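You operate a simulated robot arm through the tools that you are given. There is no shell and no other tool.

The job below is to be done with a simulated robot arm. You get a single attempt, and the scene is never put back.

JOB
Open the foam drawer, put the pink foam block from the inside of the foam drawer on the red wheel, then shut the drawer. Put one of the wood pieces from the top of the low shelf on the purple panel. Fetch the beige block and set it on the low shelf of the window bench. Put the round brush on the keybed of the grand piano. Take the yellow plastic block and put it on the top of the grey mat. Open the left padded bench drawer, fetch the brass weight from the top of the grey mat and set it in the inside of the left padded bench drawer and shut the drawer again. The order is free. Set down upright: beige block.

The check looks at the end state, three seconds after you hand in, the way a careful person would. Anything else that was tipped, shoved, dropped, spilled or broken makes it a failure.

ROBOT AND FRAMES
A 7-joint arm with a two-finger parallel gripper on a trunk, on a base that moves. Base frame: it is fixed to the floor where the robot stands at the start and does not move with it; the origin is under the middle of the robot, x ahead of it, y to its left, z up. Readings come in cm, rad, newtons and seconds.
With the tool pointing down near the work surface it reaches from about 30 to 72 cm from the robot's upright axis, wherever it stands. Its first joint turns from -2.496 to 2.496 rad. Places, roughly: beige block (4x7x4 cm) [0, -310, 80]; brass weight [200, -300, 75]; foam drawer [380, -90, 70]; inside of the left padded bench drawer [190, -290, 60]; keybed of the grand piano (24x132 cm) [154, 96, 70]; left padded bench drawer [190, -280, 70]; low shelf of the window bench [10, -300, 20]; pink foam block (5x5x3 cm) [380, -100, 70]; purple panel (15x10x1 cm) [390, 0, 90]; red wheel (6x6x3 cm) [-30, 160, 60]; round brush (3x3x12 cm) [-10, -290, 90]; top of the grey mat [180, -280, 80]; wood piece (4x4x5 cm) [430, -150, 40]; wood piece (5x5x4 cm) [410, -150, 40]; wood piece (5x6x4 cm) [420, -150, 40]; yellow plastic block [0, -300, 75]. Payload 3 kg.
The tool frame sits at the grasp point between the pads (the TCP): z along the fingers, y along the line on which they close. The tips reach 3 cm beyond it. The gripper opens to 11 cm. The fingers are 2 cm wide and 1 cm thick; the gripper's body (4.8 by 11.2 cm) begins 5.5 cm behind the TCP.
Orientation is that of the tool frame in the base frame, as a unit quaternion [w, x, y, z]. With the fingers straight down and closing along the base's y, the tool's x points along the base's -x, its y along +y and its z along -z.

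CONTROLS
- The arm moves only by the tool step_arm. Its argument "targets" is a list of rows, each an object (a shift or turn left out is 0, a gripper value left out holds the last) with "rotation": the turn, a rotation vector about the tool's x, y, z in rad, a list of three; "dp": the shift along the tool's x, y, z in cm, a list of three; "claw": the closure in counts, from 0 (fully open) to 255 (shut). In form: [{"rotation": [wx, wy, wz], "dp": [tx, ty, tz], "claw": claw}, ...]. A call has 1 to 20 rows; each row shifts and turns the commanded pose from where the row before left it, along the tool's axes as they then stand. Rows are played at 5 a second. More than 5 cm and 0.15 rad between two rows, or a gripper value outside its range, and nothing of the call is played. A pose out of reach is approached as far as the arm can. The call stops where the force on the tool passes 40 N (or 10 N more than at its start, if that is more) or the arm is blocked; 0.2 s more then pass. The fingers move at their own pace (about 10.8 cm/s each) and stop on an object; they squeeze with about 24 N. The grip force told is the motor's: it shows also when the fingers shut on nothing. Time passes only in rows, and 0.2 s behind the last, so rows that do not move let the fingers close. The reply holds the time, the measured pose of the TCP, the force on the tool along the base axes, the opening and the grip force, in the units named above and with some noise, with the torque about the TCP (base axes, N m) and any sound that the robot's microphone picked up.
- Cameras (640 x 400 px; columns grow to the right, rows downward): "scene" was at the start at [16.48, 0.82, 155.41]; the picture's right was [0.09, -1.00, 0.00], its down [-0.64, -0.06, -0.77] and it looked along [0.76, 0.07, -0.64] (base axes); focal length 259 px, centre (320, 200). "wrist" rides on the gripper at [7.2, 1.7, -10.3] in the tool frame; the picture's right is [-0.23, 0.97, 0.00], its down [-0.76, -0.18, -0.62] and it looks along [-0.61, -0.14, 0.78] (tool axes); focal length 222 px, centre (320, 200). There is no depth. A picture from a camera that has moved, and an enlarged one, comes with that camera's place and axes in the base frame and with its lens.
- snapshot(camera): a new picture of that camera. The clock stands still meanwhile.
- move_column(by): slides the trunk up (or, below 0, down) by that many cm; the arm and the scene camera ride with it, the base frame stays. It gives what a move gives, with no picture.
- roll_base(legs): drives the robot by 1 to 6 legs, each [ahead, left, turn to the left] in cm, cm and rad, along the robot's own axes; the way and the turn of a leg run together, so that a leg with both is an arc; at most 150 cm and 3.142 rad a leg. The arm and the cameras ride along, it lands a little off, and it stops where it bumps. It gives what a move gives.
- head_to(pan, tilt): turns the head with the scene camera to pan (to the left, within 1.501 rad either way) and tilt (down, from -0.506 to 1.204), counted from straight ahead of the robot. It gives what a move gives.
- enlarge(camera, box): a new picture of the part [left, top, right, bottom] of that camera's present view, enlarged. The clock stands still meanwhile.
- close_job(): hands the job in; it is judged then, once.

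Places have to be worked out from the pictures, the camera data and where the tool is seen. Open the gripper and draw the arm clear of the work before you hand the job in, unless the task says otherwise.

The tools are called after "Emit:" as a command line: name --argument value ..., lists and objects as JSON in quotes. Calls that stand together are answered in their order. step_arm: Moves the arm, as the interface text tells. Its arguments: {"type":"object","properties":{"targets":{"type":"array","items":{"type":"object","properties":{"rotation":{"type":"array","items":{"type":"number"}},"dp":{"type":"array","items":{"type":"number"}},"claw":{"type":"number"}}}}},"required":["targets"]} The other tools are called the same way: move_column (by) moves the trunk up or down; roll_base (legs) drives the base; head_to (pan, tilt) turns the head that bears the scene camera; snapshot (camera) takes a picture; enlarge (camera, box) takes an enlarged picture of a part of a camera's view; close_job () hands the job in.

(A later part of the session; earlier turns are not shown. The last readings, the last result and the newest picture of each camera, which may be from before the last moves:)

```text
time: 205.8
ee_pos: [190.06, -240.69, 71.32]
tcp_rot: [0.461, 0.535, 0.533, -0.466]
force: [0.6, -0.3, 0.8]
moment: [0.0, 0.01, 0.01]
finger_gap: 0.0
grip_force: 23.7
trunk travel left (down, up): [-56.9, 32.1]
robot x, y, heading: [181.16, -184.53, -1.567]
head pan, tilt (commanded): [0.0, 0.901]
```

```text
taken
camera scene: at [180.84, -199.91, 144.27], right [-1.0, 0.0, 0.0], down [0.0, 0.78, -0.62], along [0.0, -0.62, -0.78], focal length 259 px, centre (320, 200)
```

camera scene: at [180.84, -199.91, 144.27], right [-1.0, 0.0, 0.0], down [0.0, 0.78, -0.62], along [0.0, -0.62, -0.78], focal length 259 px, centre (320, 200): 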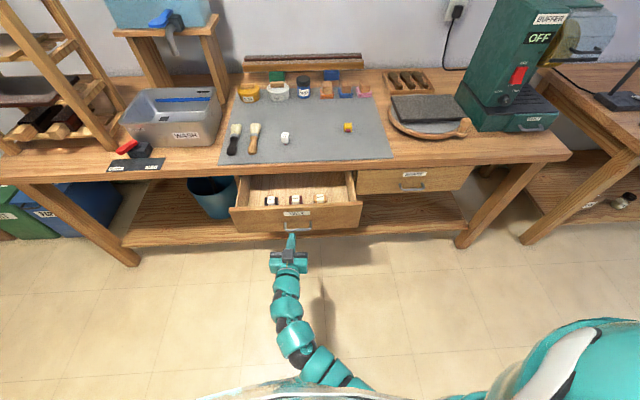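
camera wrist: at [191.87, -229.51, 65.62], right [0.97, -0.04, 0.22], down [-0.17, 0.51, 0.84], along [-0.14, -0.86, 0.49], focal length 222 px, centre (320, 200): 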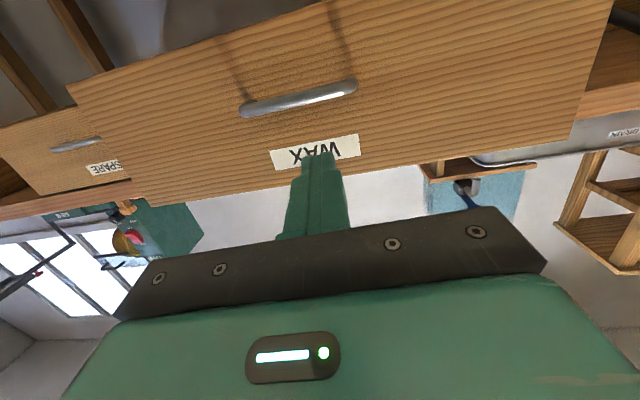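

The fingers aim at the label just above the handle. Driving forward 20 cm to push the drawer most of the way in.

Emit:
roll_base --legs '[[10, 0, 0], [10, 0, 0]]'

Emit:
snapshot --camera "wrist"

Emit:
snapshot --camera "scene"

```text
time: 207.7
ee_pos: [190.38, -260.82, 71.37]
tcp_rot: [0.462, 0.534, 0.533, -0.466]
force: [0.0, -0.7, -0.1]
moment: [0.0, 0.0, -0.02]
finger_gap: 0.0
grip_force: 23.9
trunk travel left (down, up): [-56.9, 32.1]
robot x, y, heading: [181.09, -204.57, -1.564]
head pan, tilt (commanded): [0.0, 0.901]
```

```text
taken
camera wrist: at [192.0, -249.6, 65.62], right [0.97, -0.04, 0.22], down [-0.17, 0.51, 0.84], along [-0.14, -0.86, 0.49], focal length 222 px, centre (320, 200)
```

wrist: 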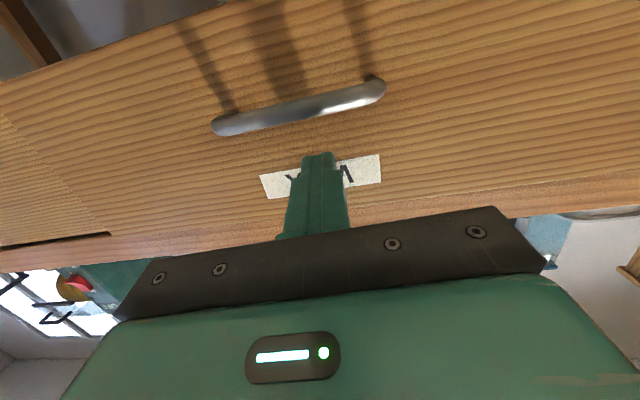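

```text
taken
camera scene: at [180.95, -220.02, 144.26], right [-1.0, -0.01, 0.0], down [0.0, 0.78, -0.62], along [0.0, -0.62, -0.78], focal length 259 px, centre (320, 200)
```

scene: 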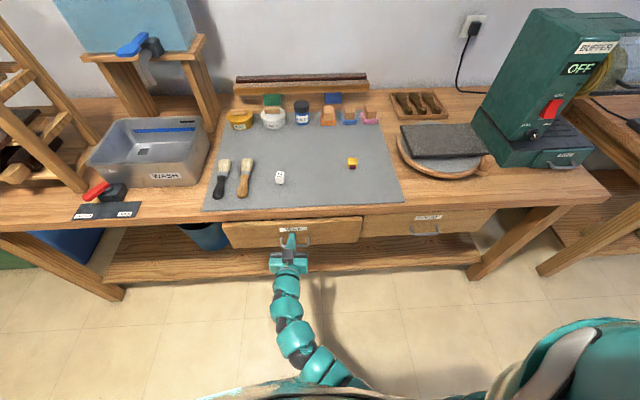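

Nearly shut. Finishing with arm pushes until it stops.

Emit:
step_arm --targets '[{"dp": [0, 0, 0.6]}, {"dp": [0, 0, 0.6]}, {"dp": [0, 0, 0.6]}, {"dp": [0, 0, 0.6]}, {"dp": [0, 0, 0.5]}, {}]'

Emit:
snapshot --camera "wrist"

```text
time: 209.1
ee_pos: [190.29, -263.5, 70.85]
tcp_rot: [0.462, 0.535, 0.534, -0.464]
force: [-1.5, 15.7, -0.2]
moment: [-0.06, -0.03, 0.12]
finger_gap: 0.0
grip_force: 24.0
trunk travel left (down, up): [-56.9, 32.1]
robot x, y, heading: [181.18, -204.68, -1.565]
head pan, tilt (commanded): [0.0, 0.901]
```

```text
taken
camera wrist: at [192.06, -252.34, 65.2], right [0.97, -0.03, 0.22], down [-0.17, 0.51, 0.84], along [-0.14, -0.86, 0.49], focal length 222 px, centre (320, 200)
```

wrist: 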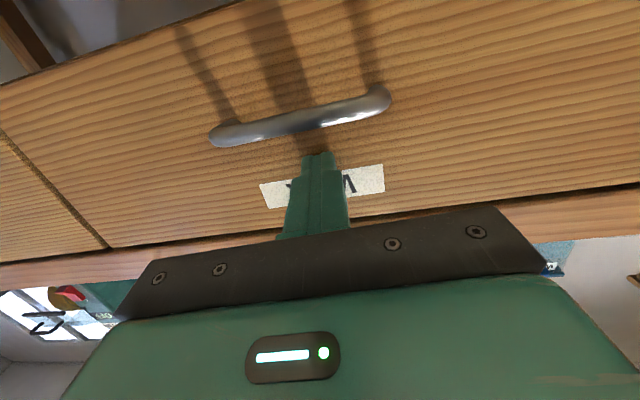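

Force is rising (16 N) at y≈-266.5, matching the closed position. One more small push to confirm, then back off and look.

Emit:
step_arm --targets '[{"dp": [0, 0, 0.3]}, {"dp": [0, 0, 0.2]}, {}]'

Emit:
step_arm --targets '[{"dp": [0, 0, -3]}, {"dp": [0, 0, -3]}, {"dp": [0, 0, -3]}, {}]'

Emit:
enlarge --camera "scene" --box '[180, 190, 500, 290]'

```text
time: 209.5
ee_pos: [190.3, -263.5, 71.01]
tcp_rot: [0.463, 0.534, 0.534, -0.464]
force: [-4.0, 20.1, 9.0]
moment: [-0.35, -0.11, 0.01]
finger_gap: 0.0
grip_force: 23.8
trunk travel left (down, up): [-56.9, 32.1]
robot x, y, heading: [180.96, -204.42, -1.568]
head pan, tilt (commanded): [0.0, 0.901]
stopped in row 2: the force on the tool passed its limit at 44 N (the readings are from after the stop); the commanded pose is now the measured one
```

```text
time: 210.5
ee_pos: [190.48, -254.79, 72.15]
tcp_rot: [0.462, 0.534, 0.534, -0.464]
force: [0.5, 0.0, -0.7]
moment: [0.04, 0.02, 0.0]
finger_gap: 0.02
grip_force: 24.1
trunk travel left (down, up): [-56.9, 32.1]
robot x, y, heading: [180.64, -204.39, -1.565]
head pan, tilt (commanded): [0.0, 0.901]
```

```text
2.00 times, centred on (340, 240) of scene
camera zoom: at [180.95, -219.88, 144.28], right [-1.0, -0.01, 0.0], down [0.0, 0.78, -0.62], along [0.0, -0.62, -0.78], focal length 518 px, centre (280, 120)
```

zoom: 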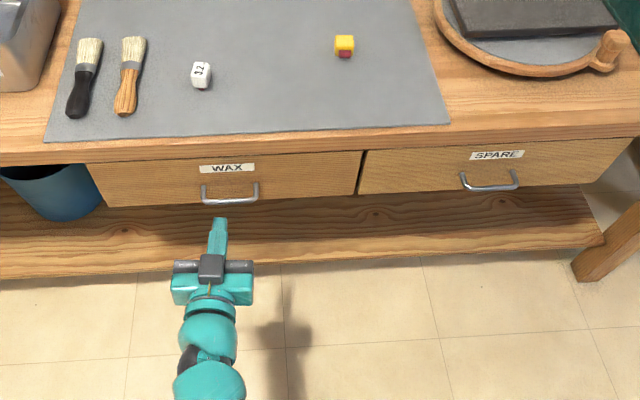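

The drawer is shut flush. The current tool pose (horizontal, closing sideways) is ideal for grasping the upright brush handle, so I raise the trunk and drive back to the window bench.

Emit:
roll_base --legs '[[-38, 0, -0.006], [0, -100, 0], [0, -98, 0]]'

Emit:
move_column --by 32

Emit:
head_to --pan 0.0 --tilt 0.7

Emit:
snapshot --camera "scene"

```text
time: 222.3
ee_pos: [-7.49, -213.09, 72.08]
tcp_rot: [0.452, 0.545, 0.523, -0.474]
force: [0.0, -0.2, -0.4]
moment: [-0.02, 0.01, -0.01]
finger_gap: 0.0
grip_force: 23.7
trunk travel left (down, up): [-56.9, 32.1]
robot x, y, heading: [-14.94, -162.28, -1.609]
head pan, tilt (commanded): [0.0, 0.901]
```

```text
time: 225.5
ee_pos: [-7.41, -213.16, 104.29]
tcp_rot: [0.452, 0.546, 0.523, -0.474]
force: [0.5, -0.1, 0.4]
moment: [0.01, -0.01, -0.03]
finger_gap: 0.02
grip_force: 24.0
trunk travel left (down, up): [-88.9, 0.1]
robot x, y, heading: [-14.56, -162.3, -1.608]
head pan, tilt (commanded): [0.0, 0.901]
```

```text
time: 226.2
ee_pos: [-7.47, -213.18, 104.1]
tcp_rot: [0.452, 0.546, 0.523, -0.474]
force: [-0.2, 0.5, 0.6]
moment: [0.0, 0.06, -0.04]
finger_gap: 0.02
grip_force: 24.6
trunk travel left (down, up): [-88.9, 0.1]
robot x, y, heading: [-14.95, -161.98, -1.609]
head pan, tilt (commanded): [0.0, 0.7]
```

```text
taken
camera scene: at [-15.41, -178.7, 177.89], right [-1.0, 0.04, 0.0], down [0.02, 0.64, -0.76], along [-0.03, -0.76, -0.64], focal length 259 px, centre (320, 200)
```

scene: 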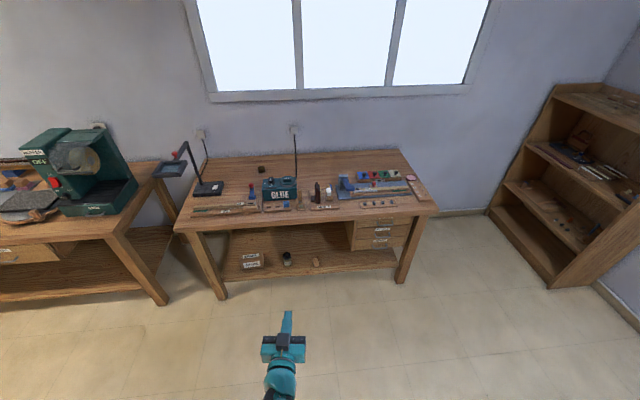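

Heading is a bit off; I correct it, open the fingers part-way, lower to handle height z≈91 and approach to in front of the bench edge.

Emit:
roll_base --legs '[[0, -2.5, 0.038], [48, 0, 0]]'

Emit:
step_arm --targets '[{"claw": 128}, {"claw": 128}, {"claw": 128}, {}]'

Emit:
move_column --by -13

Emit:
snapshot --camera "wrist"

Emit:
snapshot --camera "scene"

```text
time: 229.4
ee_pos: [-7.81, -260.26, 104.14]
tcp_rot: [0.461, 0.536, 0.534, -0.464]
force: [0.0, -0.6, -0.2]
moment: [-0.02, -0.01, 0.01]
finger_gap: 0.0
grip_force: 23.3
trunk travel left (down, up): [-88.9, 0.1]
robot x, y, heading: [-17.0, -209.77, -1.567]
head pan, tilt (commanded): [0.0, 0.7]
```

```text
time: 230.4
ee_pos: [-7.84, -260.19, 104.16]
tcp_rot: [0.461, 0.535, 0.534, -0.465]
force: [-0.5, 0.2, 0.1]
moment: [0.04, 0.0, 0.02]
finger_gap: 5.48
grip_force: 0.1
trunk travel left (down, up): [-88.9, 0.1]
robot x, y, heading: [-17.18, -209.79, -1.574]
head pan, tilt (commanded): [0.0, 0.7]
```

```text
time: 232.0
ee_pos: [-7.84, -260.29, 90.99]
tcp_rot: [0.461, 0.535, 0.534, -0.464]
force: [0.0, -0.3, -0.4]
moment: [-0.02, -0.02, 0.03]
finger_gap: 5.47
grip_force: 0.1
trunk travel left (down, up): [-75.9, 13.1]
robot x, y, heading: [-17.01, -209.76, -1.568]
head pan, tilt (commanded): [0.0, 0.7]
```

```text
taken
camera wrist: at [-6.09, -249.04, 85.36], right [0.97, -0.04, 0.22], down [-0.17, 0.51, 0.84], along [-0.14, -0.86, 0.49], focal length 222 px, centre (320, 200)
```

wrist: 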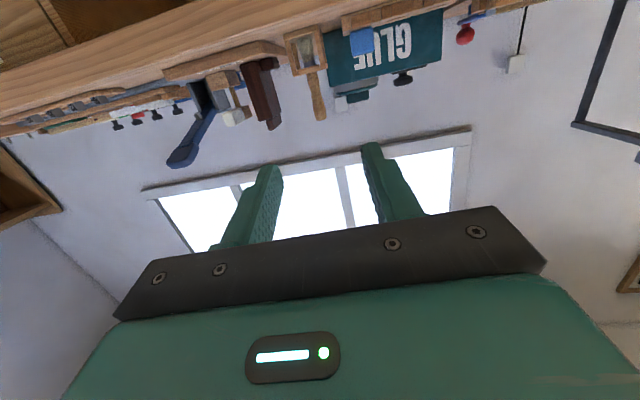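

```text
taken
camera scene: at [-17.18, -226.22, 164.9], right [-1.0, 0.0, 0.0], down [0.0, 0.64, -0.76], along [0.0, -0.76, -0.64], focal length 259 px, centre (320, 200)
```

scene: 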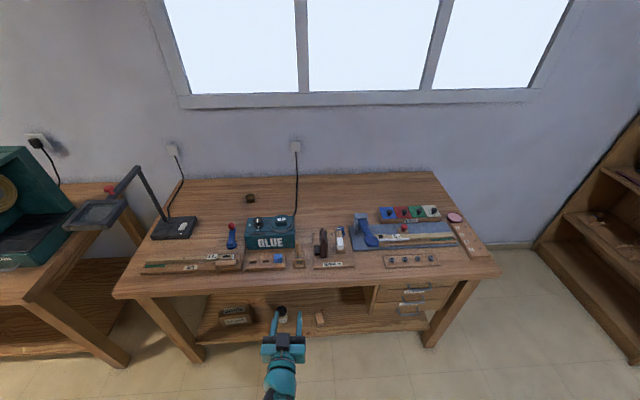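

Emit:
enlarge --camera "scene" --box '[260, 220, 360, 280]'

Emit:
enlarge --camera "wrist" --box '[240, 20, 400, 130]'

```text
6.40 times, centred on (310, 250) of scene
camera zoom: at [-17.18, -226.22, 164.9], right [-1.0, 0.0, 0.0], down [0.0, 0.64, -0.76], along [0.0, -0.76, -0.64], focal length 1656 px, centre (384, -120)
```

zoom: 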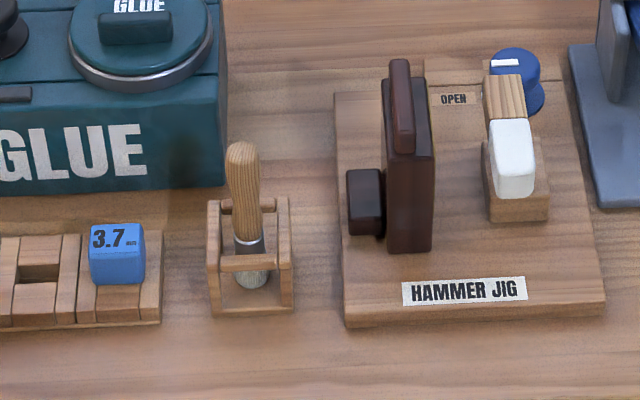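

```text
3.64 times, centred on (320, 75) of wrist
camera zoom: at [-6.09, -249.04, 85.36], right [0.97, -0.04, 0.22], down [-0.17, 0.51, 0.84], along [-0.14, -0.86, 0.49], focal length 808 px, centre (320, 654)
```

zoom: 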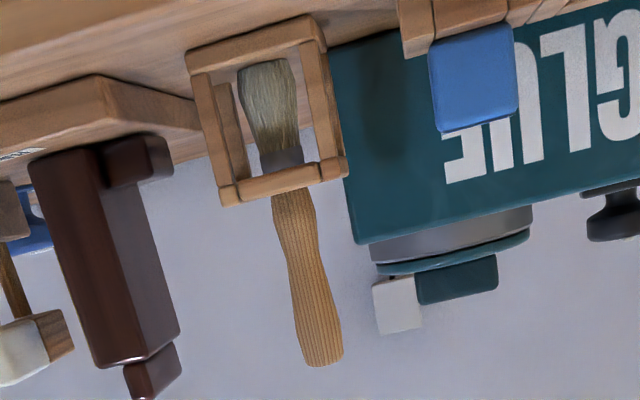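

The brush axis is at about (-9.2,-288.3), handle from z≈86 to 92 above the cage. Aligning x and moving in to 4–5 cm short of it.

Emit:
roll_base --legs '[[0, -1.4, 0], [21, 0, 0]]'

Emit:
move_column --by -1

Emit:
snapshot --camera "wrist"

Emit:
enlarge --camera "scene" --box '[240, 200, 400, 300]'

```text
time: 234.0
ee_pos: [-8.94, -280.93, 90.95]
tcp_rot: [0.461, 0.535, 0.535, -0.463]
force: [-0.7, -0.2, 0.7]
moment: [0.01, -0.03, -0.02]
finger_gap: 5.47
grip_force: 0.1
trunk travel left (down, up): [-75.9, 13.1]
robot x, y, heading: [-18.2, -230.28, -1.567]
head pan, tilt (commanded): [0.0, 0.7]
```

```text
time: 234.6
ee_pos: [-8.97, -280.95, 90.17]
tcp_rot: [0.462, 0.534, 0.535, -0.463]
force: [-0.1, 0.1, -0.5]
moment: [0.01, -0.01, -0.01]
finger_gap: 5.46
grip_force: 0.0
trunk travel left (down, up): [-74.9, 14.1]
robot x, y, heading: [-19.13, -230.28, -1.568]
head pan, tilt (commanded): [0.0, 0.7]
```

```text
taken
camera wrist: at [-7.28, -269.62, 84.37], right [0.97, -0.03, 0.22], down [-0.18, 0.51, 0.84], along [-0.14, -0.86, 0.49], focal length 222 px, centre (320, 200)
```

wrist: 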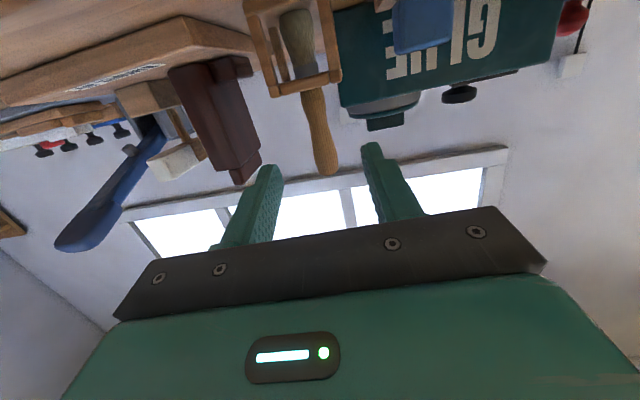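

```text
4.00 times, centred on (320, 250) of scene
camera zoom: at [-18.44, -246.81, 163.89], right [-1.0, -0.01, 0.0], down [0.0, 0.64, -0.77], along [0.0, -0.77, -0.64], focal length 1035 px, centre (320, 0)
```

zoom: 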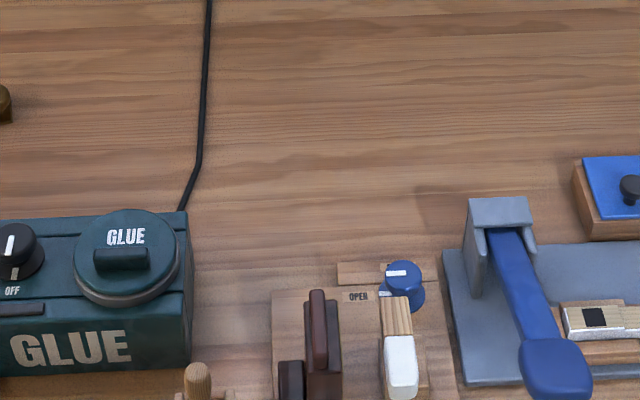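

The handle is centred between the fingers ahead. Advancing 5.9 cm with the arm, keeping the height.

Emit:
step_arm --targets '[{"dp": [-0.25, -0.1, 2]}, {"dp": [-0.25, 0, 2]}, {"dp": [-0.25, 0, 1.9]}, {}]'

Emit:
snapshot --camera "wrist"

```text
time: 235.6
ee_pos: [-8.93, -286.81, 90.03]
tcp_rot: [0.462, 0.535, 0.534, -0.464]
force: [-0.6, -0.7, 0.2]
moment: [0.02, 0.01, -0.04]
finger_gap: 5.47
grip_force: 0.1
trunk travel left (down, up): [-74.9, 14.1]
robot x, y, heading: [-18.96, -230.31, -1.565]
head pan, tilt (commanded): [0.0, 0.7]
```

```text
taken
camera wrist: at [-7.23, -275.5, 84.26], right [0.97, -0.03, 0.22], down [-0.18, 0.51, 0.84], along [-0.14, -0.86, 0.49], focal length 222 px, centre (320, 200)
```

wrist: 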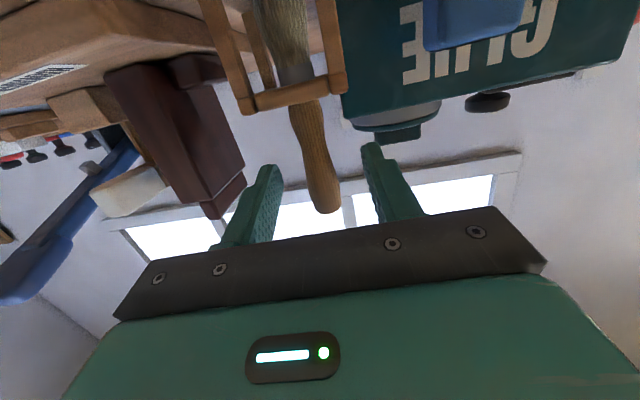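

The handle is in the grip zone. Closing gently and lifting straight up.

Emit:
step_arm --targets '[{"claw": 190}, {"claw": 255}, {"claw": 255}, {"claw": 255}, {}]'

Emit:
move_column --by 3

Emit:
snapshot --camera "wrist"

```text
time: 236.8
ee_pos: [-8.96, -286.69, 89.98]
tcp_rot: [0.461, 0.535, 0.534, -0.464]
force: [-0.2, -0.4, 0.7]
moment: [-0.02, -0.01, 0.01]
finger_gap: 1.89
grip_force: 23.7
trunk travel left (down, up): [-74.9, 14.1]
robot x, y, heading: [-18.6, -230.39, -1.562]
head pan, tilt (commanded): [0.0, 0.7]
```

```text
time: 237.5
ee_pos: [-8.95, -286.71, 93.12]
tcp_rot: [0.462, 0.534, 0.534, -0.464]
force: [0.9, -0.7, -0.5]
moment: [0.01, 0.01, 0.02]
finger_gap: 1.89
grip_force: 24.2
trunk travel left (down, up): [-77.9, 11.1]
robot x, y, heading: [-18.51, -230.31, -1.567]
head pan, tilt (commanded): [0.0, 0.7]
```

```text
taken
camera wrist: at [-7.24, -275.49, 87.23], right [0.97, -0.03, 0.22], down [-0.18, 0.51, 0.84], along [-0.14, -0.86, 0.49], focal length 222 px, centre (320, 200)
```

wrist: 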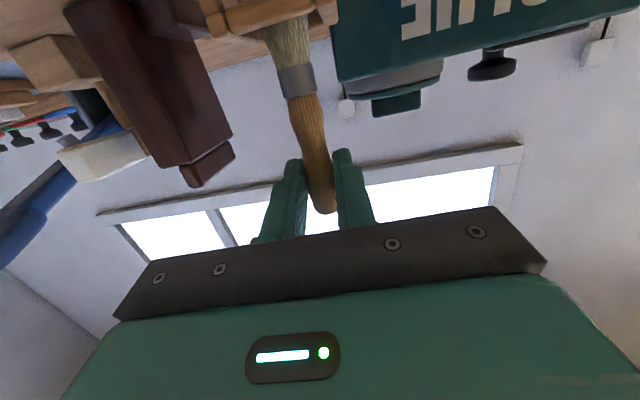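

The brush comes up freely. Lifting further, then backing away.

Emit:
move_column --by 10.5

Emit:
snapshot --camera "wrist"

Emit:
roll_base --legs '[[-60, 0, 0]]'

Emit:
snapshot --camera "scene"

```text
time: 238.9
ee_pos: [-8.9, -286.76, 103.37]
tcp_rot: [0.462, 0.535, 0.534, -0.465]
force: [-0.7, -0.3, -0.1]
moment: [0.01, -0.03, 0.0]
finger_gap: 1.9
grip_force: 23.9
trunk travel left (down, up): [-88.4, 0.6]
robot x, y, heading: [-18.52, -230.57, -1.572]
head pan, tilt (commanded): [0.0, 0.7]
```

```text
taken
camera wrist: at [-7.23, -275.5, 97.73], right [0.97, -0.03, 0.22], down [-0.18, 0.51, 0.84], along [-0.14, -0.86, 0.49], focal length 222 px, centre (320, 200)
```

wrist: 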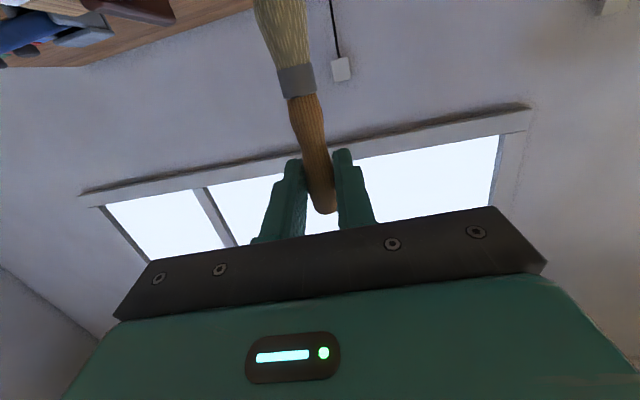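

```text
time: 242.3
ee_pos: [-9.57, -225.41, 103.38]
tcp_rot: [0.461, 0.536, 0.533, -0.465]
force: [0.2, 0.2, 0.3]
moment: [0.01, 0.0, 0.04]
finger_gap: 1.9
grip_force: 23.7
trunk travel left (down, up): [-88.4, 0.6]
robot x, y, heading: [-18.75, -169.02, -1.572]
head pan, tilt (commanded): [0.0, 0.7]
```

```text
taken
camera scene: at [-18.73, -185.53, 177.4], right [-1.0, 0.0, 0.0], down [0.0, 0.64, -0.77], along [0.0, -0.77, -0.64], focal length 259 px, centre (320, 200)
```

scene: 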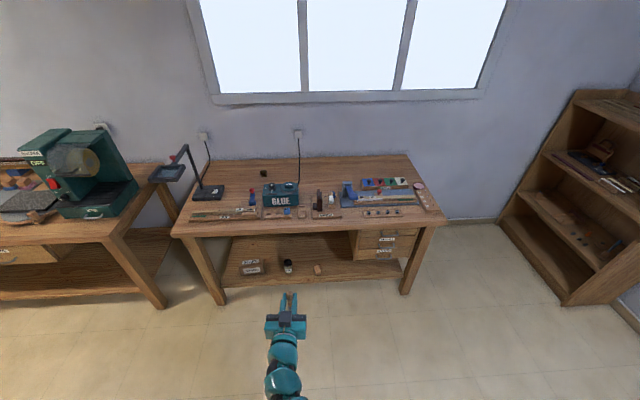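

The bench is undisturbed and the brush is secure. Now I drive around the west side of the piano (x≈40), backing north towards its keyboard side.

Emit:
roll_base --legs '[[0, 58, 0.002], [-140, 0, 0]]'

Emit:
head_to --pan 1.4 --tilt 0.5

Emit:
snapshot --camera "scene"

```text
time: 252.2
ee_pos: [48.71, -86.9, 103.3]
tcp_rot: [0.461, 0.535, 0.533, -0.465]
force: [0.1, -0.6, -0.9]
moment: [0.03, 0.0, -0.01]
finger_gap: 1.89
grip_force: 23.8
trunk travel left (down, up): [-88.4, 0.6]
robot x, y, heading: [39.14, -30.57, -1.572]
head pan, tilt (commanded): [0.0, 0.7]
```

```text
time: 253.7
ee_pos: [48.92, -86.94, 103.37]
tcp_rot: [0.462, 0.535, 0.535, -0.464]
force: [-0.1, 0.5, -0.5]
moment: [0.01, 0.02, 0.01]
finger_gap: 1.91
grip_force: 24.0
trunk travel left (down, up): [-88.4, 0.6]
robot x, y, heading: [39.7, -30.73, -1.566]
head pan, tilt (commanded): [1.4, 0.499]
```

```text
taken
camera scene: at [48.39, -40.11, 179.16], right [-0.17, -0.99, 0.0], down [-0.47, 0.08, -0.88], along [0.87, -0.15, -0.48], focal length 259 px, centre (320, 200)
```

scene: 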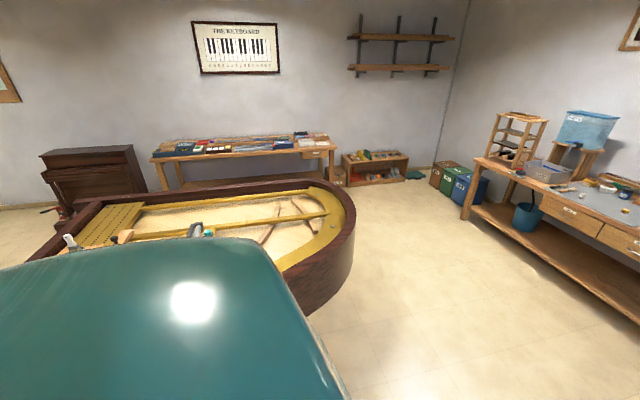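

Clear so far. Continuing back to y≈100 and looking at the piano's keyboard side.

Emit:
roll_base --legs '[[-130, 0, 0]]'

Emit:
snapshot --camera "scene"

Emit:
head_to --pan -1.45 --tilt 0.6

Emit:
snapshot --camera "scene"

```text
time: 260.4
ee_pos: [48.48, 45.36, 103.51]
tcp_rot: [0.459, 0.538, 0.531, -0.467]
force: [-0.7, -0.2, -0.3]
moment: [0.04, 0.05, 0.03]
finger_gap: 1.89
grip_force: 24.1
trunk travel left (down, up): [-88.4, 0.6]
robot x, y, heading: [39.49, 101.63, -1.576]
head pan, tilt (commanded): [1.4, 0.499]
```

```text
taken
camera scene: at [48.51, 92.19, 179.17], right [-0.18, -0.98, 0.0], down [-0.47, 0.08, -0.88], along [0.86, -0.16, -0.48], focal length 259 px, centre (320, 200)
```

scene: 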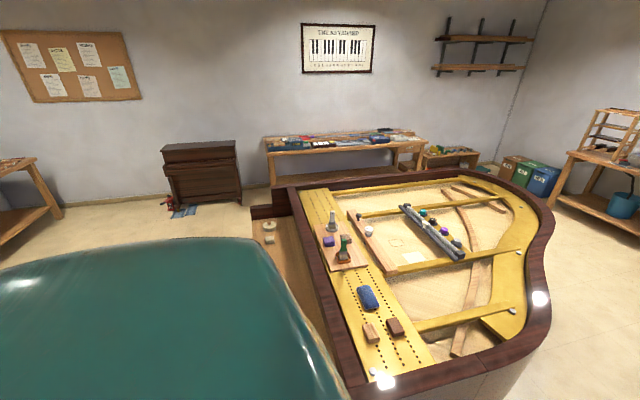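

```text
time: 262.9
ee_pos: [48.58, 45.3, 103.45]
tcp_rot: [0.459, 0.538, 0.531, -0.467]
force: [-0.2, -0.1, -0.8]
moment: [0.0, 0.01, 0.0]
finger_gap: 1.9
grip_force: 24.0
trunk travel left (down, up): [-88.4, 0.6]
robot x, y, heading: [39.69, 101.33, -1.581]
head pan, tilt (commanded): [-1.45, 0.6]
```

```text
taken
camera scene: at [30.77, 92.76, 178.25], right [-0.11, 0.99, 0.0], down [0.56, 0.06, -0.83], along [-0.82, -0.09, -0.56], focal length 259 px, centre (320, 200)
```

scene: 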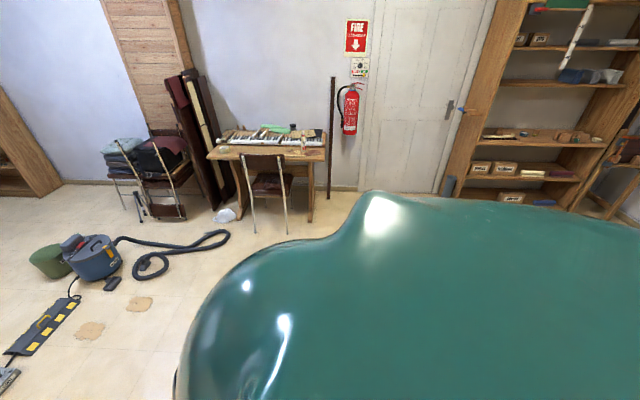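

The keybed is the lower wooden ledge on the near-left side of the piano, with one round object at its far end. I back up to y≈160 for a frontal view of it.

Emit:
roll_base --legs '[[-62, 0, 0.01]]'

Emit:
head_to --pan 1.0 --tilt 0.6

Emit:
snapshot --camera "scene"

Emit:
head_to --pan 1.5 --tilt 0.6

Emit:
snapshot --camera "scene"

```text
time: 266.3
ee_pos: [49.05, 106.62, 103.49]
tcp_rot: [0.46, 0.537, 0.532, -0.466]
force: [0.1, -0.2, -0.8]
moment: [0.01, 0.01, -0.03]
finger_gap: 1.89
grip_force: 24.0
trunk travel left (down, up): [-88.4, 0.6]
robot x, y, heading: [40.23, 163.36, -1.577]
head pan, tilt (commanded): [-1.45, 0.6]
```

```text
time: 268.5
ee_pos: [49.05, 106.69, 103.43]
tcp_rot: [0.461, 0.536, 0.533, -0.465]
force: [0.4, 0.9, 0.1]
moment: [-0.02, 0.01, 0.0]
finger_gap: 1.88
grip_force: 24.5
trunk travel left (down, up): [-88.4, 0.6]
robot x, y, heading: [39.62, 163.13, -1.575]
head pan, tilt (commanded): [1.0, 0.6]
```

```text
taken
camera scene: at [47.33, 150.29, 178.25], right [-0.54, -0.84, 0.0], down [-0.47, 0.31, -0.83], along [0.69, -0.45, -0.56], focal length 259 px, centre (320, 200)
```

scene: 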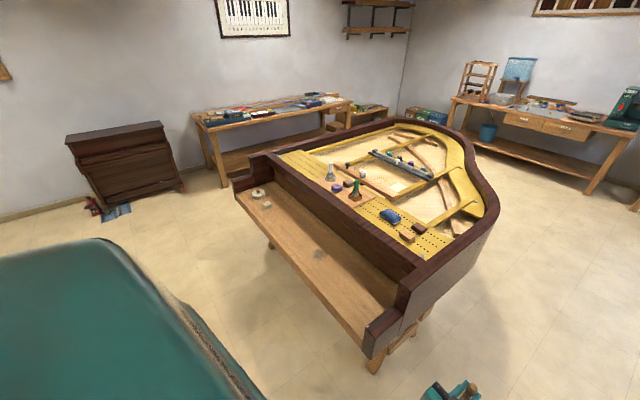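

```text
time: 269.5
ee_pos: [49.0, 106.67, 103.57]
tcp_rot: [0.46, 0.537, 0.532, -0.466]
force: [-0.5, -1.2, 0.2]
moment: [0.03, -0.01, -0.01]
finger_gap: 1.9
grip_force: 24.0
trunk travel left (down, up): [-88.4, 0.6]
robot x, y, heading: [40.12, 163.1, -1.575]
head pan, tilt (commanded): [1.499, 0.6]
```

```text
taken
camera scene: at [48.73, 154.42, 178.26], right [-0.08, -1.0, 0.0], down [-0.56, 0.04, -0.83], along [0.82, -0.06, -0.56], focal length 259 px, centre (320, 200)
```

scene: 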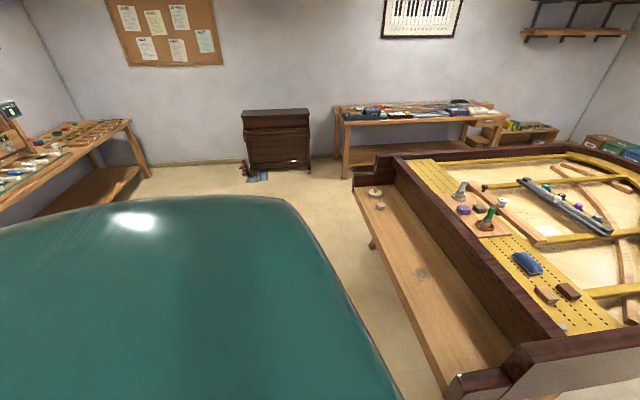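

The keybed (z≈70, x 88–220, y 84–108) is mostly free. I'll strafe along its front to x≈112, first backing 8 cm so the arm stays clear of the piano cheek.

Emit:
roll_base --legs '[[-8, 0, 0.004], [0, 72, 0]]'

Emit:
head_to --pan 0.3 --tilt 0.8

Emit:
snapshot --camera "scene"

```text
time: 274.0
ee_pos: [121.0, 114.82, 103.45]
tcp_rot: [0.461, 0.535, 0.533, -0.466]
force: [-0.1, 0.1, -1.0]
moment: [0.0, -0.02, -0.02]
finger_gap: 1.89
grip_force: 23.8
trunk travel left (down, up): [-88.4, 0.6]
robot x, y, heading: [111.44, 170.9, -1.57]
head pan, tilt (commanded): [1.499, 0.6]
```

```text
time: 275.4
ee_pos: [120.86, 114.89, 103.47]
tcp_rot: [0.462, 0.535, 0.534, -0.464]
force: [0.6, 0.4, 0.1]
moment: [-0.03, 0.01, 0.01]
finger_gap: 1.89
grip_force: 23.7
trunk travel left (down, up): [-88.4, 0.6]
robot x, y, heading: [111.4, 170.86, -1.572]
head pan, tilt (commanded): [0.3, 0.799]
```

```text
taken
camera scene: at [113.93, 155.51, 176.57], right [-0.95, -0.3, 0.0], down [-0.21, 0.68, -0.7], along [0.21, -0.67, -0.72], focal length 259 px, centre (320, 200)
```

scene: 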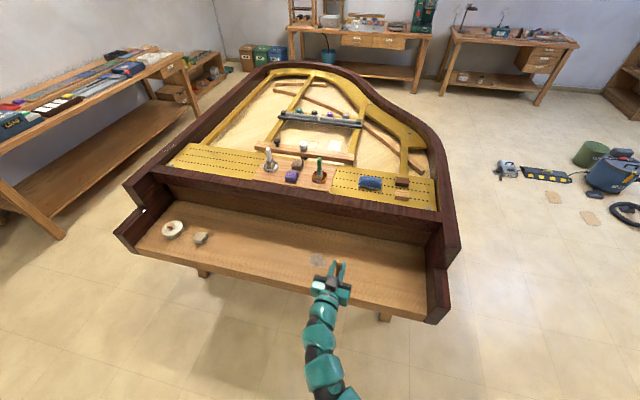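

Clear keybed in front. Rotating the tool to point down so the brush becomes horizontal.

Emit:
step_arm --targets '[{"rotation": [0, 0.143, 0]}, {"rotation": [0, 0.143, 0]}, {"rotation": [0, 0.143, 0]}, {"rotation": [0, 0.143, 0]}, {"rotation": [0, 0.143, 0]}, {"rotation": [0, 0.143, 0]}, {"rotation": [0, 0.143, 0]}, {"rotation": [0, 0.143, 0]}, {"rotation": [0, 0.143, 0]}, {"rotation": [0, 0.143, 0]}, {"rotation": [0, 0.14, 0]}, {}]'

Emit:
snapshot --camera "wrist"

Emit:
snapshot --camera "scene"

```text
time: 278.0
ee_pos: [120.83, 114.91, 103.53]
tcp_rot: [-0.052, 0.707, 0.703, 0.049]
force: [0.4, 0.4, -0.2]
moment: [0.0, 0.04, 0.02]
finger_gap: 1.88
grip_force: 23.0
trunk travel left (down, up): [-88.4, 0.6]
robot x, y, heading: [111.81, 171.3, -1.573]
head pan, tilt (commanded): [0.3, 0.799]
```

```text
taken
camera wrist: at [122.65, 120.56, 114.73], right [0.97, -0.23, -0.04], down [-0.18, -0.84, 0.51], along [-0.15, -0.49, -0.86], focal length 222 px, centre (320, 200)
```

wrist: 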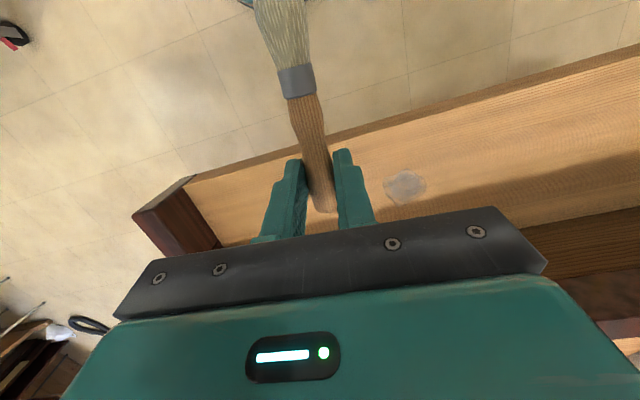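

```text
taken
camera scene: at [113.97, 155.56, 176.57], right [-0.96, -0.3, 0.0], down [-0.21, 0.68, -0.7], along [0.21, -0.67, -0.72], focal length 259 px, centre (320, 200)
```

scene: 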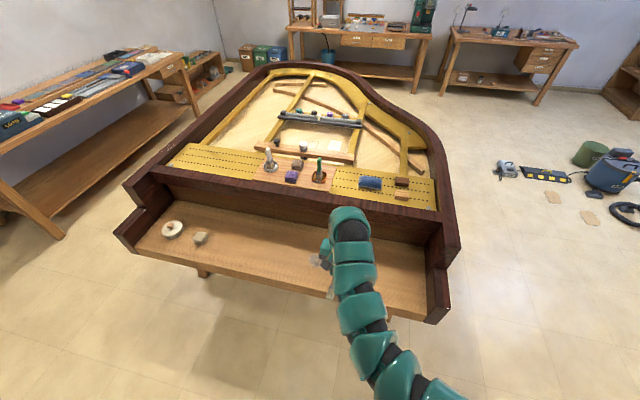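

The brush is horizontal now, bristles toward me. I move over the keybed at about (117,94), away from the greyish spot at (134,94).

Emit:
roll_base --legs '[[0, -4, 0], [20.5, 0, 0]]'

Emit:
move_column --by -22

Emit:
snapshot --camera "wrist"

Emit:
snapshot --camera "scene"

```text
time: 280.2
ee_pos: [116.92, 93.67, 103.43]
tcp_rot: [-0.051, 0.707, 0.704, 0.05]
force: [-0.5, -0.5, -0.7]
moment: [-0.02, 0.02, 0.0]
finger_gap: 1.9
grip_force: 24.1
trunk travel left (down, up): [-88.4, 0.6]
robot x, y, heading: [107.51, 150.3, -1.568]
head pan, tilt (commanded): [0.3, 0.799]
```

```text
time: 282.5
ee_pos: [116.94, 93.75, 81.47]
tcp_rot: [-0.05, 0.707, 0.704, 0.05]
force: [-1.5, 0.0, -0.5]
moment: [-0.01, -0.01, 0.01]
finger_gap: 1.89
grip_force: 23.9
trunk travel left (down, up): [-66.4, 22.6]
robot x, y, heading: [107.43, 150.08, -1.572]
head pan, tilt (commanded): [0.3, 0.799]
```

```text
taken
camera wrist: at [118.71, 99.43, 92.7], right [0.97, -0.23, -0.03], down [-0.18, -0.84, 0.51], along [-0.15, -0.49, -0.86], focal length 222 px, centre (320, 200)
```

wrist: 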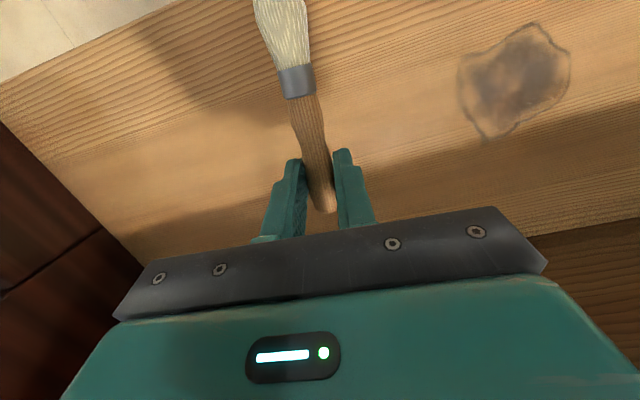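

```text
taken
camera scene: at [110.01, 134.42, 154.57], right [-0.95, -0.3, 0.0], down [-0.21, 0.68, -0.7], along [0.21, -0.67, -0.72], focal length 259 px, centre (320, 200)
```

scene: 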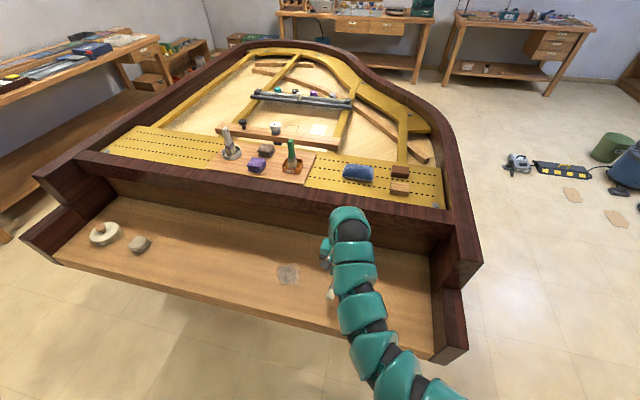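

Lowering the column 6 cm, then small arm steps until contact with the keybed.

Emit:
move_column --by -6

Emit:
step_arm --targets '[{"dp": [0, 0, 0.4]}, {"dp": [0, 0, 0.4]}, {"dp": [0, 0, 0.4]}, {}]'

Emit:
step_arm --targets '[{"dp": [0, 0, 0.3]}, {"dp": [0, 0, 0.3]}, {"dp": [0, 0, 0.3]}, {}]'

Emit:
snapshot --camera "wrist"

```text
time: 283.5
ee_pos: [116.91, 93.65, 75.51]
tcp_rot: [-0.05, 0.707, 0.704, 0.05]
force: [-0.3, -0.7, -0.4]
moment: [0.0, 0.0, -0.02]
finger_gap: 1.87
grip_force: 23.6
trunk travel left (down, up): [-60.4, 28.6]
robot x, y, heading: [107.57, 150.05, -1.565]
head pan, tilt (commanded): [0.3, 0.799]
```

```text
time: 284.5
ee_pos: [117.09, 93.9, 74.27]
tcp_rot: [-0.05, 0.707, 0.703, 0.05]
force: [-0.3, 0.3, 0.3]
moment: [-0.04, -0.01, -0.02]
finger_gap: 1.87
grip_force: 23.8
trunk travel left (down, up): [-60.4, 28.6]
robot x, y, heading: [108.21, 150.36, -1.565]
head pan, tilt (commanded): [0.3, 0.799]
```

```text
time: 285.5
ee_pos: [117.02, 93.99, 73.35]
tcp_rot: [-0.051, 0.707, 0.704, 0.049]
force: [0.2, -0.3, -0.9]
moment: [-0.02, 0.0, 0.0]
finger_gap: 1.9
grip_force: 24.1
trunk travel left (down, up): [-60.4, 28.6]
robot x, y, heading: [107.61, 150.21, -1.572]
head pan, tilt (commanded): [0.3, 0.799]
```

```text
taken
camera wrist: at [118.7, 99.68, 84.54], right [0.97, -0.23, -0.03], down [-0.18, -0.84, 0.51], along [-0.15, -0.49, -0.86], focal length 222 px, centre (320, 200)
```

wrist: 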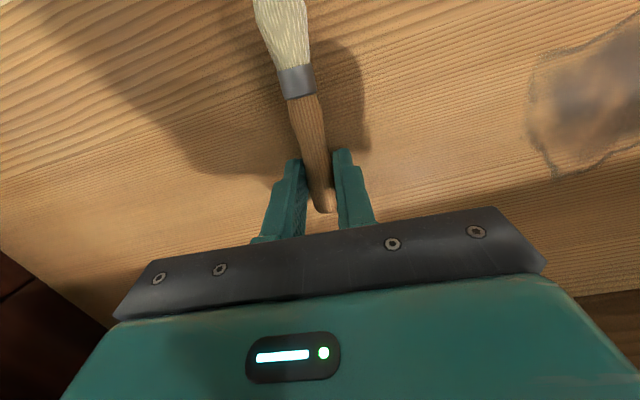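

No contact yet at z=73.35; continuing in 0.3 cm steps.

Emit:
step_arm --targets '[{"dp": [0, 0, 0.3]}, {"dp": [0, 0, 0.3]}, {}]'

Emit:
step_arm --targets '[{"dp": [0, 0, 0.3]}, {"dp": [0, 0, 0.3]}, {}]'

```text
time: 286.4
ee_pos: [116.99, 94.15, 73.1]
tcp_rot: [-0.047, 0.707, 0.704, 0.049]
force: [-4.8, 6.6, 22.2]
moment: [0.02, 0.27, 0.02]
finger_gap: 1.9
grip_force: 23.9
trunk travel left (down, up): [-60.4, 28.6]
robot x, y, heading: [107.73, 150.12, -1.566]
head pan, tilt (commanded): [0.3, 0.799]
stopped in row 3: the force on the tool passed its limit at 41 N (the readings are from after the stop); the commanded pose is now the measured one
```

```text
time: 286.8
ee_pos: [117.0, 94.08, 73.0]
tcp_rot: [-0.045, 0.708, 0.703, 0.047]
force: [-6.5, 9.0, 26.6]
moment: [0.09, 0.4, -0.12]
finger_gap: 1.91
grip_force: 23.7
trunk travel left (down, up): [-60.4, 28.6]
robot x, y, heading: [107.76, 149.94, -1.569]
head pan, tilt (commanded): [0.3, 0.799]
stopped in row 1: the force on the tool passed its limit at 45 N (the readings are from after the stop); the commanded pose is now the measured one
```

Contact with the keybed (tips at 70). Easing up a touch and opening slowly to let the brush settle.

Emit:
step_arm --targets '[{"dp": [0, 0, -0.25]}, {}, {"claw": 200}, {"claw": 180}, {"claw": 150}, {"claw": 128}, {}]'

Emit:
snapshot --camera "wrist"

Emit:
move_column --by 12

Emit:
snapshot --camera "wrist"

```text
time: 288.4
ee_pos: [117.05, 93.93, 73.12]
tcp_rot: [-0.046, 0.708, 0.703, 0.047]
force: [7.1, 1.2, 7.8]
moment: [-0.03, 0.05, 0.0]
finger_gap: 5.15
grip_force: 0.1
trunk travel left (down, up): [-60.4, 28.6]
robot x, y, heading: [107.62, 150.35, -1.565]
head pan, tilt (commanded): [0.3, 0.799]
```

```text
taken
camera wrist: at [118.75, 99.62, 84.3], right [0.97, -0.23, -0.03], down [-0.18, -0.84, 0.52], along [-0.14, -0.5, -0.86], focal length 222 px, centre (320, 200)
```

wrist: 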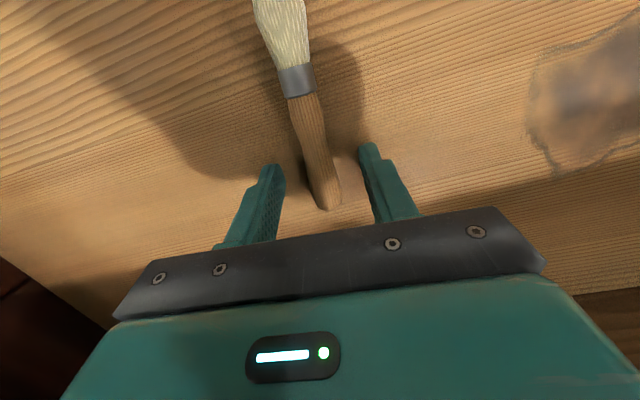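

```text
time: 289.9
ee_pos: [116.93, 93.79, 85.15]
tcp_rot: [-0.047, 0.708, 0.703, 0.048]
force: [0.3, 0.2, -0.4]
moment: [0.01, 0.01, 0.01]
finger_gap: 5.46
grip_force: 0.0
trunk travel left (down, up): [-72.4, 16.6]
robot x, y, heading: [107.88, 150.38, -1.569]
head pan, tilt (commanded): [0.3, 0.799]
```

```text
taken
camera wrist: at [118.72, 99.58, 96.26], right [0.97, -0.23, -0.03], down [-0.18, -0.84, 0.52], along [-0.14, -0.5, -0.86], focal length 222 px, centre (320, 200)
```

wrist: 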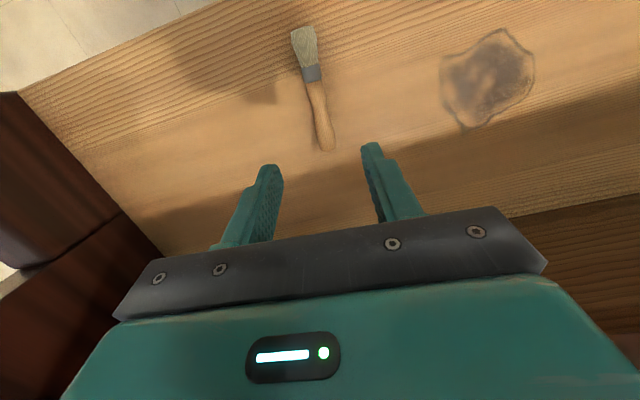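

The brush lies stably on the keybed. Next, the far bench: I raise the arm, back off, straighten the tool, and turn to face +x.

Emit:
move_column --by 16

Emit:
roll_base --legs '[[-8, 0, 0]]'

Emit:
step_arm --targets '[{"rotation": [0, -0.135, 0]}, {"dp": [4, 0, 0]}, {"dp": [4, 0, 0]}, {}]'

Emit:
head_to --pan 1.45 --tilt 0.7

Emit:
snapshot --camera "scene"

```text
time: 291.8
ee_pos: [116.96, 93.89, 101.16]
tcp_rot: [-0.047, 0.708, 0.703, 0.048]
force: [0.0, 0.4, -0.2]
moment: [0.03, 0.0, 0.01]
finger_gap: 5.49
grip_force: 0.1
trunk travel left (down, up): [-88.4, 0.6]
robot x, y, heading: [107.78, 149.96, -1.565]
head pan, tilt (commanded): [0.3, 0.799]
```

```text
time: 292.8
ee_pos: [116.89, 101.94, 101.1]
tcp_rot: [-0.046, 0.708, 0.703, 0.048]
force: [-0.2, 0.9, 0.0]
moment: [-0.01, -0.02, -0.01]
finger_gap: 5.48
grip_force: 0.1
trunk travel left (down, up): [-88.4, 0.6]
robot x, y, heading: [107.52, 158.04, -1.57]
head pan, tilt (commanded): [0.3, 0.799]
```

```text
time: 293.8
ee_pos: [117.03, 109.61, 101.0]
tcp_rot: [0.002, 0.71, 0.705, 0.0]
force: [-0.1, 0.1, 0.7]
moment: [0.05, 0.01, 0.02]
finger_gap: 5.49
grip_force: 0.0
trunk travel left (down, up): [-88.4, 0.6]
robot x, y, heading: [107.64, 157.99, -1.57]
head pan, tilt (commanded): [0.3, 0.799]
```

```text
time: 295.2
ee_pos: [117.16, 109.55, 101.0]
tcp_rot: [0.002, 0.71, 0.704, 0.0]
force: [-0.1, -0.4, -0.2]
moment: [0.0, -0.02, 0.01]
finger_gap: 5.48
grip_force: 0.1
trunk travel left (down, up): [-88.4, 0.6]
robot x, y, heading: [107.94, 158.06, -1.57]
head pan, tilt (commanded): [1.45, 0.7]
```

```text
taken
camera scene: at [116.02, 149.06, 177.39], right [-0.12, -0.99, 0.0], down [-0.64, 0.08, -0.76], along [0.76, -0.09, -0.64], focal length 259 px, centre (320, 200)
```

scene: 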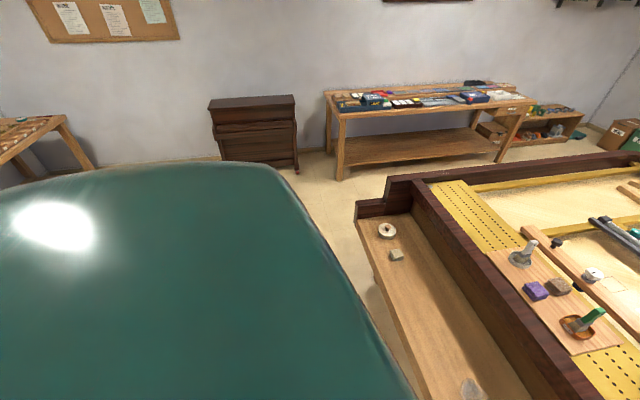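

Turning left to face +x and checking the way ahead between trolley and keybed.

Emit:
roll_base --legs '[[0, 0, 1.57]]'

Emit:
head_to --pan 0.2 --tilt 0.75

Emit:
snapshot --camera "scene"

```text
time: 299.4
ee_pos: [156.15, 166.78, 101.03]
tcp_rot: [0.001, 0.01, 1.0, 0.001]
force: [0.0, 0.0, 0.1]
moment: [-0.01, -0.04, -0.02]
finger_gap: 5.48
grip_force: 0.1
trunk travel left (down, up): [-88.4, 0.6]
robot x, y, heading: [107.69, 158.16, -0.007]
head pan, tilt (commanded): [1.45, 0.7]
```

```text
time: 300.8
ee_pos: [156.09, 166.9, 101.02]
tcp_rot: [0.0, 0.009, 1.0, 0.001]
force: [-0.4, 0.3, 0.1]
moment: [-0.02, -0.01, 0.01]
finger_gap: 5.45
grip_force: 0.1
trunk travel left (down, up): [-88.4, 0.6]
robot x, y, heading: [107.82, 158.14, -0.015]
head pan, tilt (commanded): [0.201, 0.75]
```

```text
taken
camera scene: at [123.74, 159.56, 176.97], right [0.19, -0.98, 0.0], down [-0.67, -0.13, -0.73], along [0.72, 0.14, -0.68], focal length 259 px, centre (320, 200)
```

scene: 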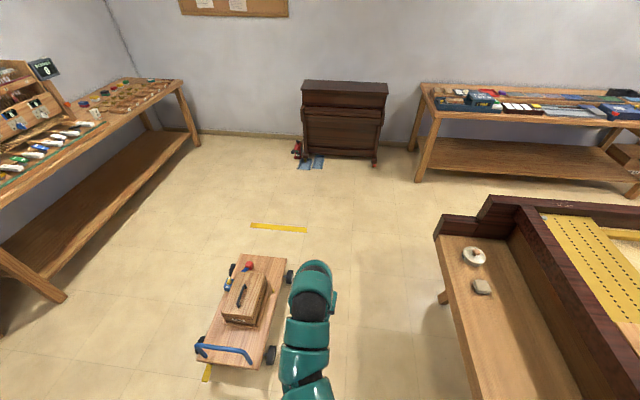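

The corridor between trolley (y≈195) and keybed (y≈112) is about 80 cm; I centre at y≈154 and drive through in steps.

Emit:
roll_base --legs '[[0, -4, 0.013], [70, 0, 0], [70, 0, 0]]'

Emit:
snapshot --camera "scene"

```text
time: 308.5
ee_pos: [295.32, 163.97, 101.09]
tcp_rot: [0.001, -0.002, 1.0, 0.001]
force: [0.2, -1.1, 0.3]
moment: [0.01, 0.02, -0.02]
finger_gap: 5.49
grip_force: 0.0
trunk travel left (down, up): [-88.4, 0.6]
robot x, y, heading: [247.14, 154.04, 0.009]
head pan, tilt (commanded): [0.201, 0.75]
```

```text
taken
camera scene: at [263.1, 155.91, 176.96], right [0.21, -0.98, 0.0], down [-0.67, -0.14, -0.73], along [0.71, 0.15, -0.68], focal length 259 px, centre (320, 200)
```

scene: 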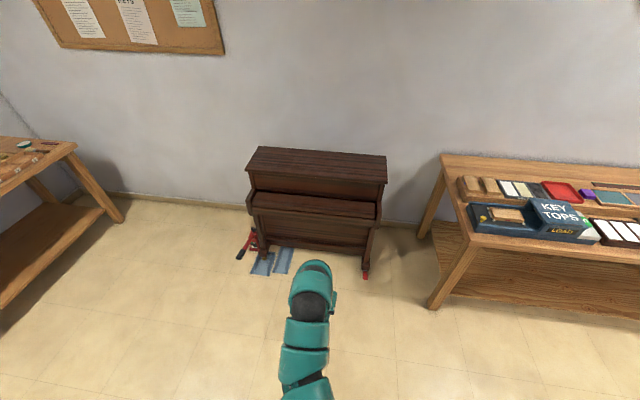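

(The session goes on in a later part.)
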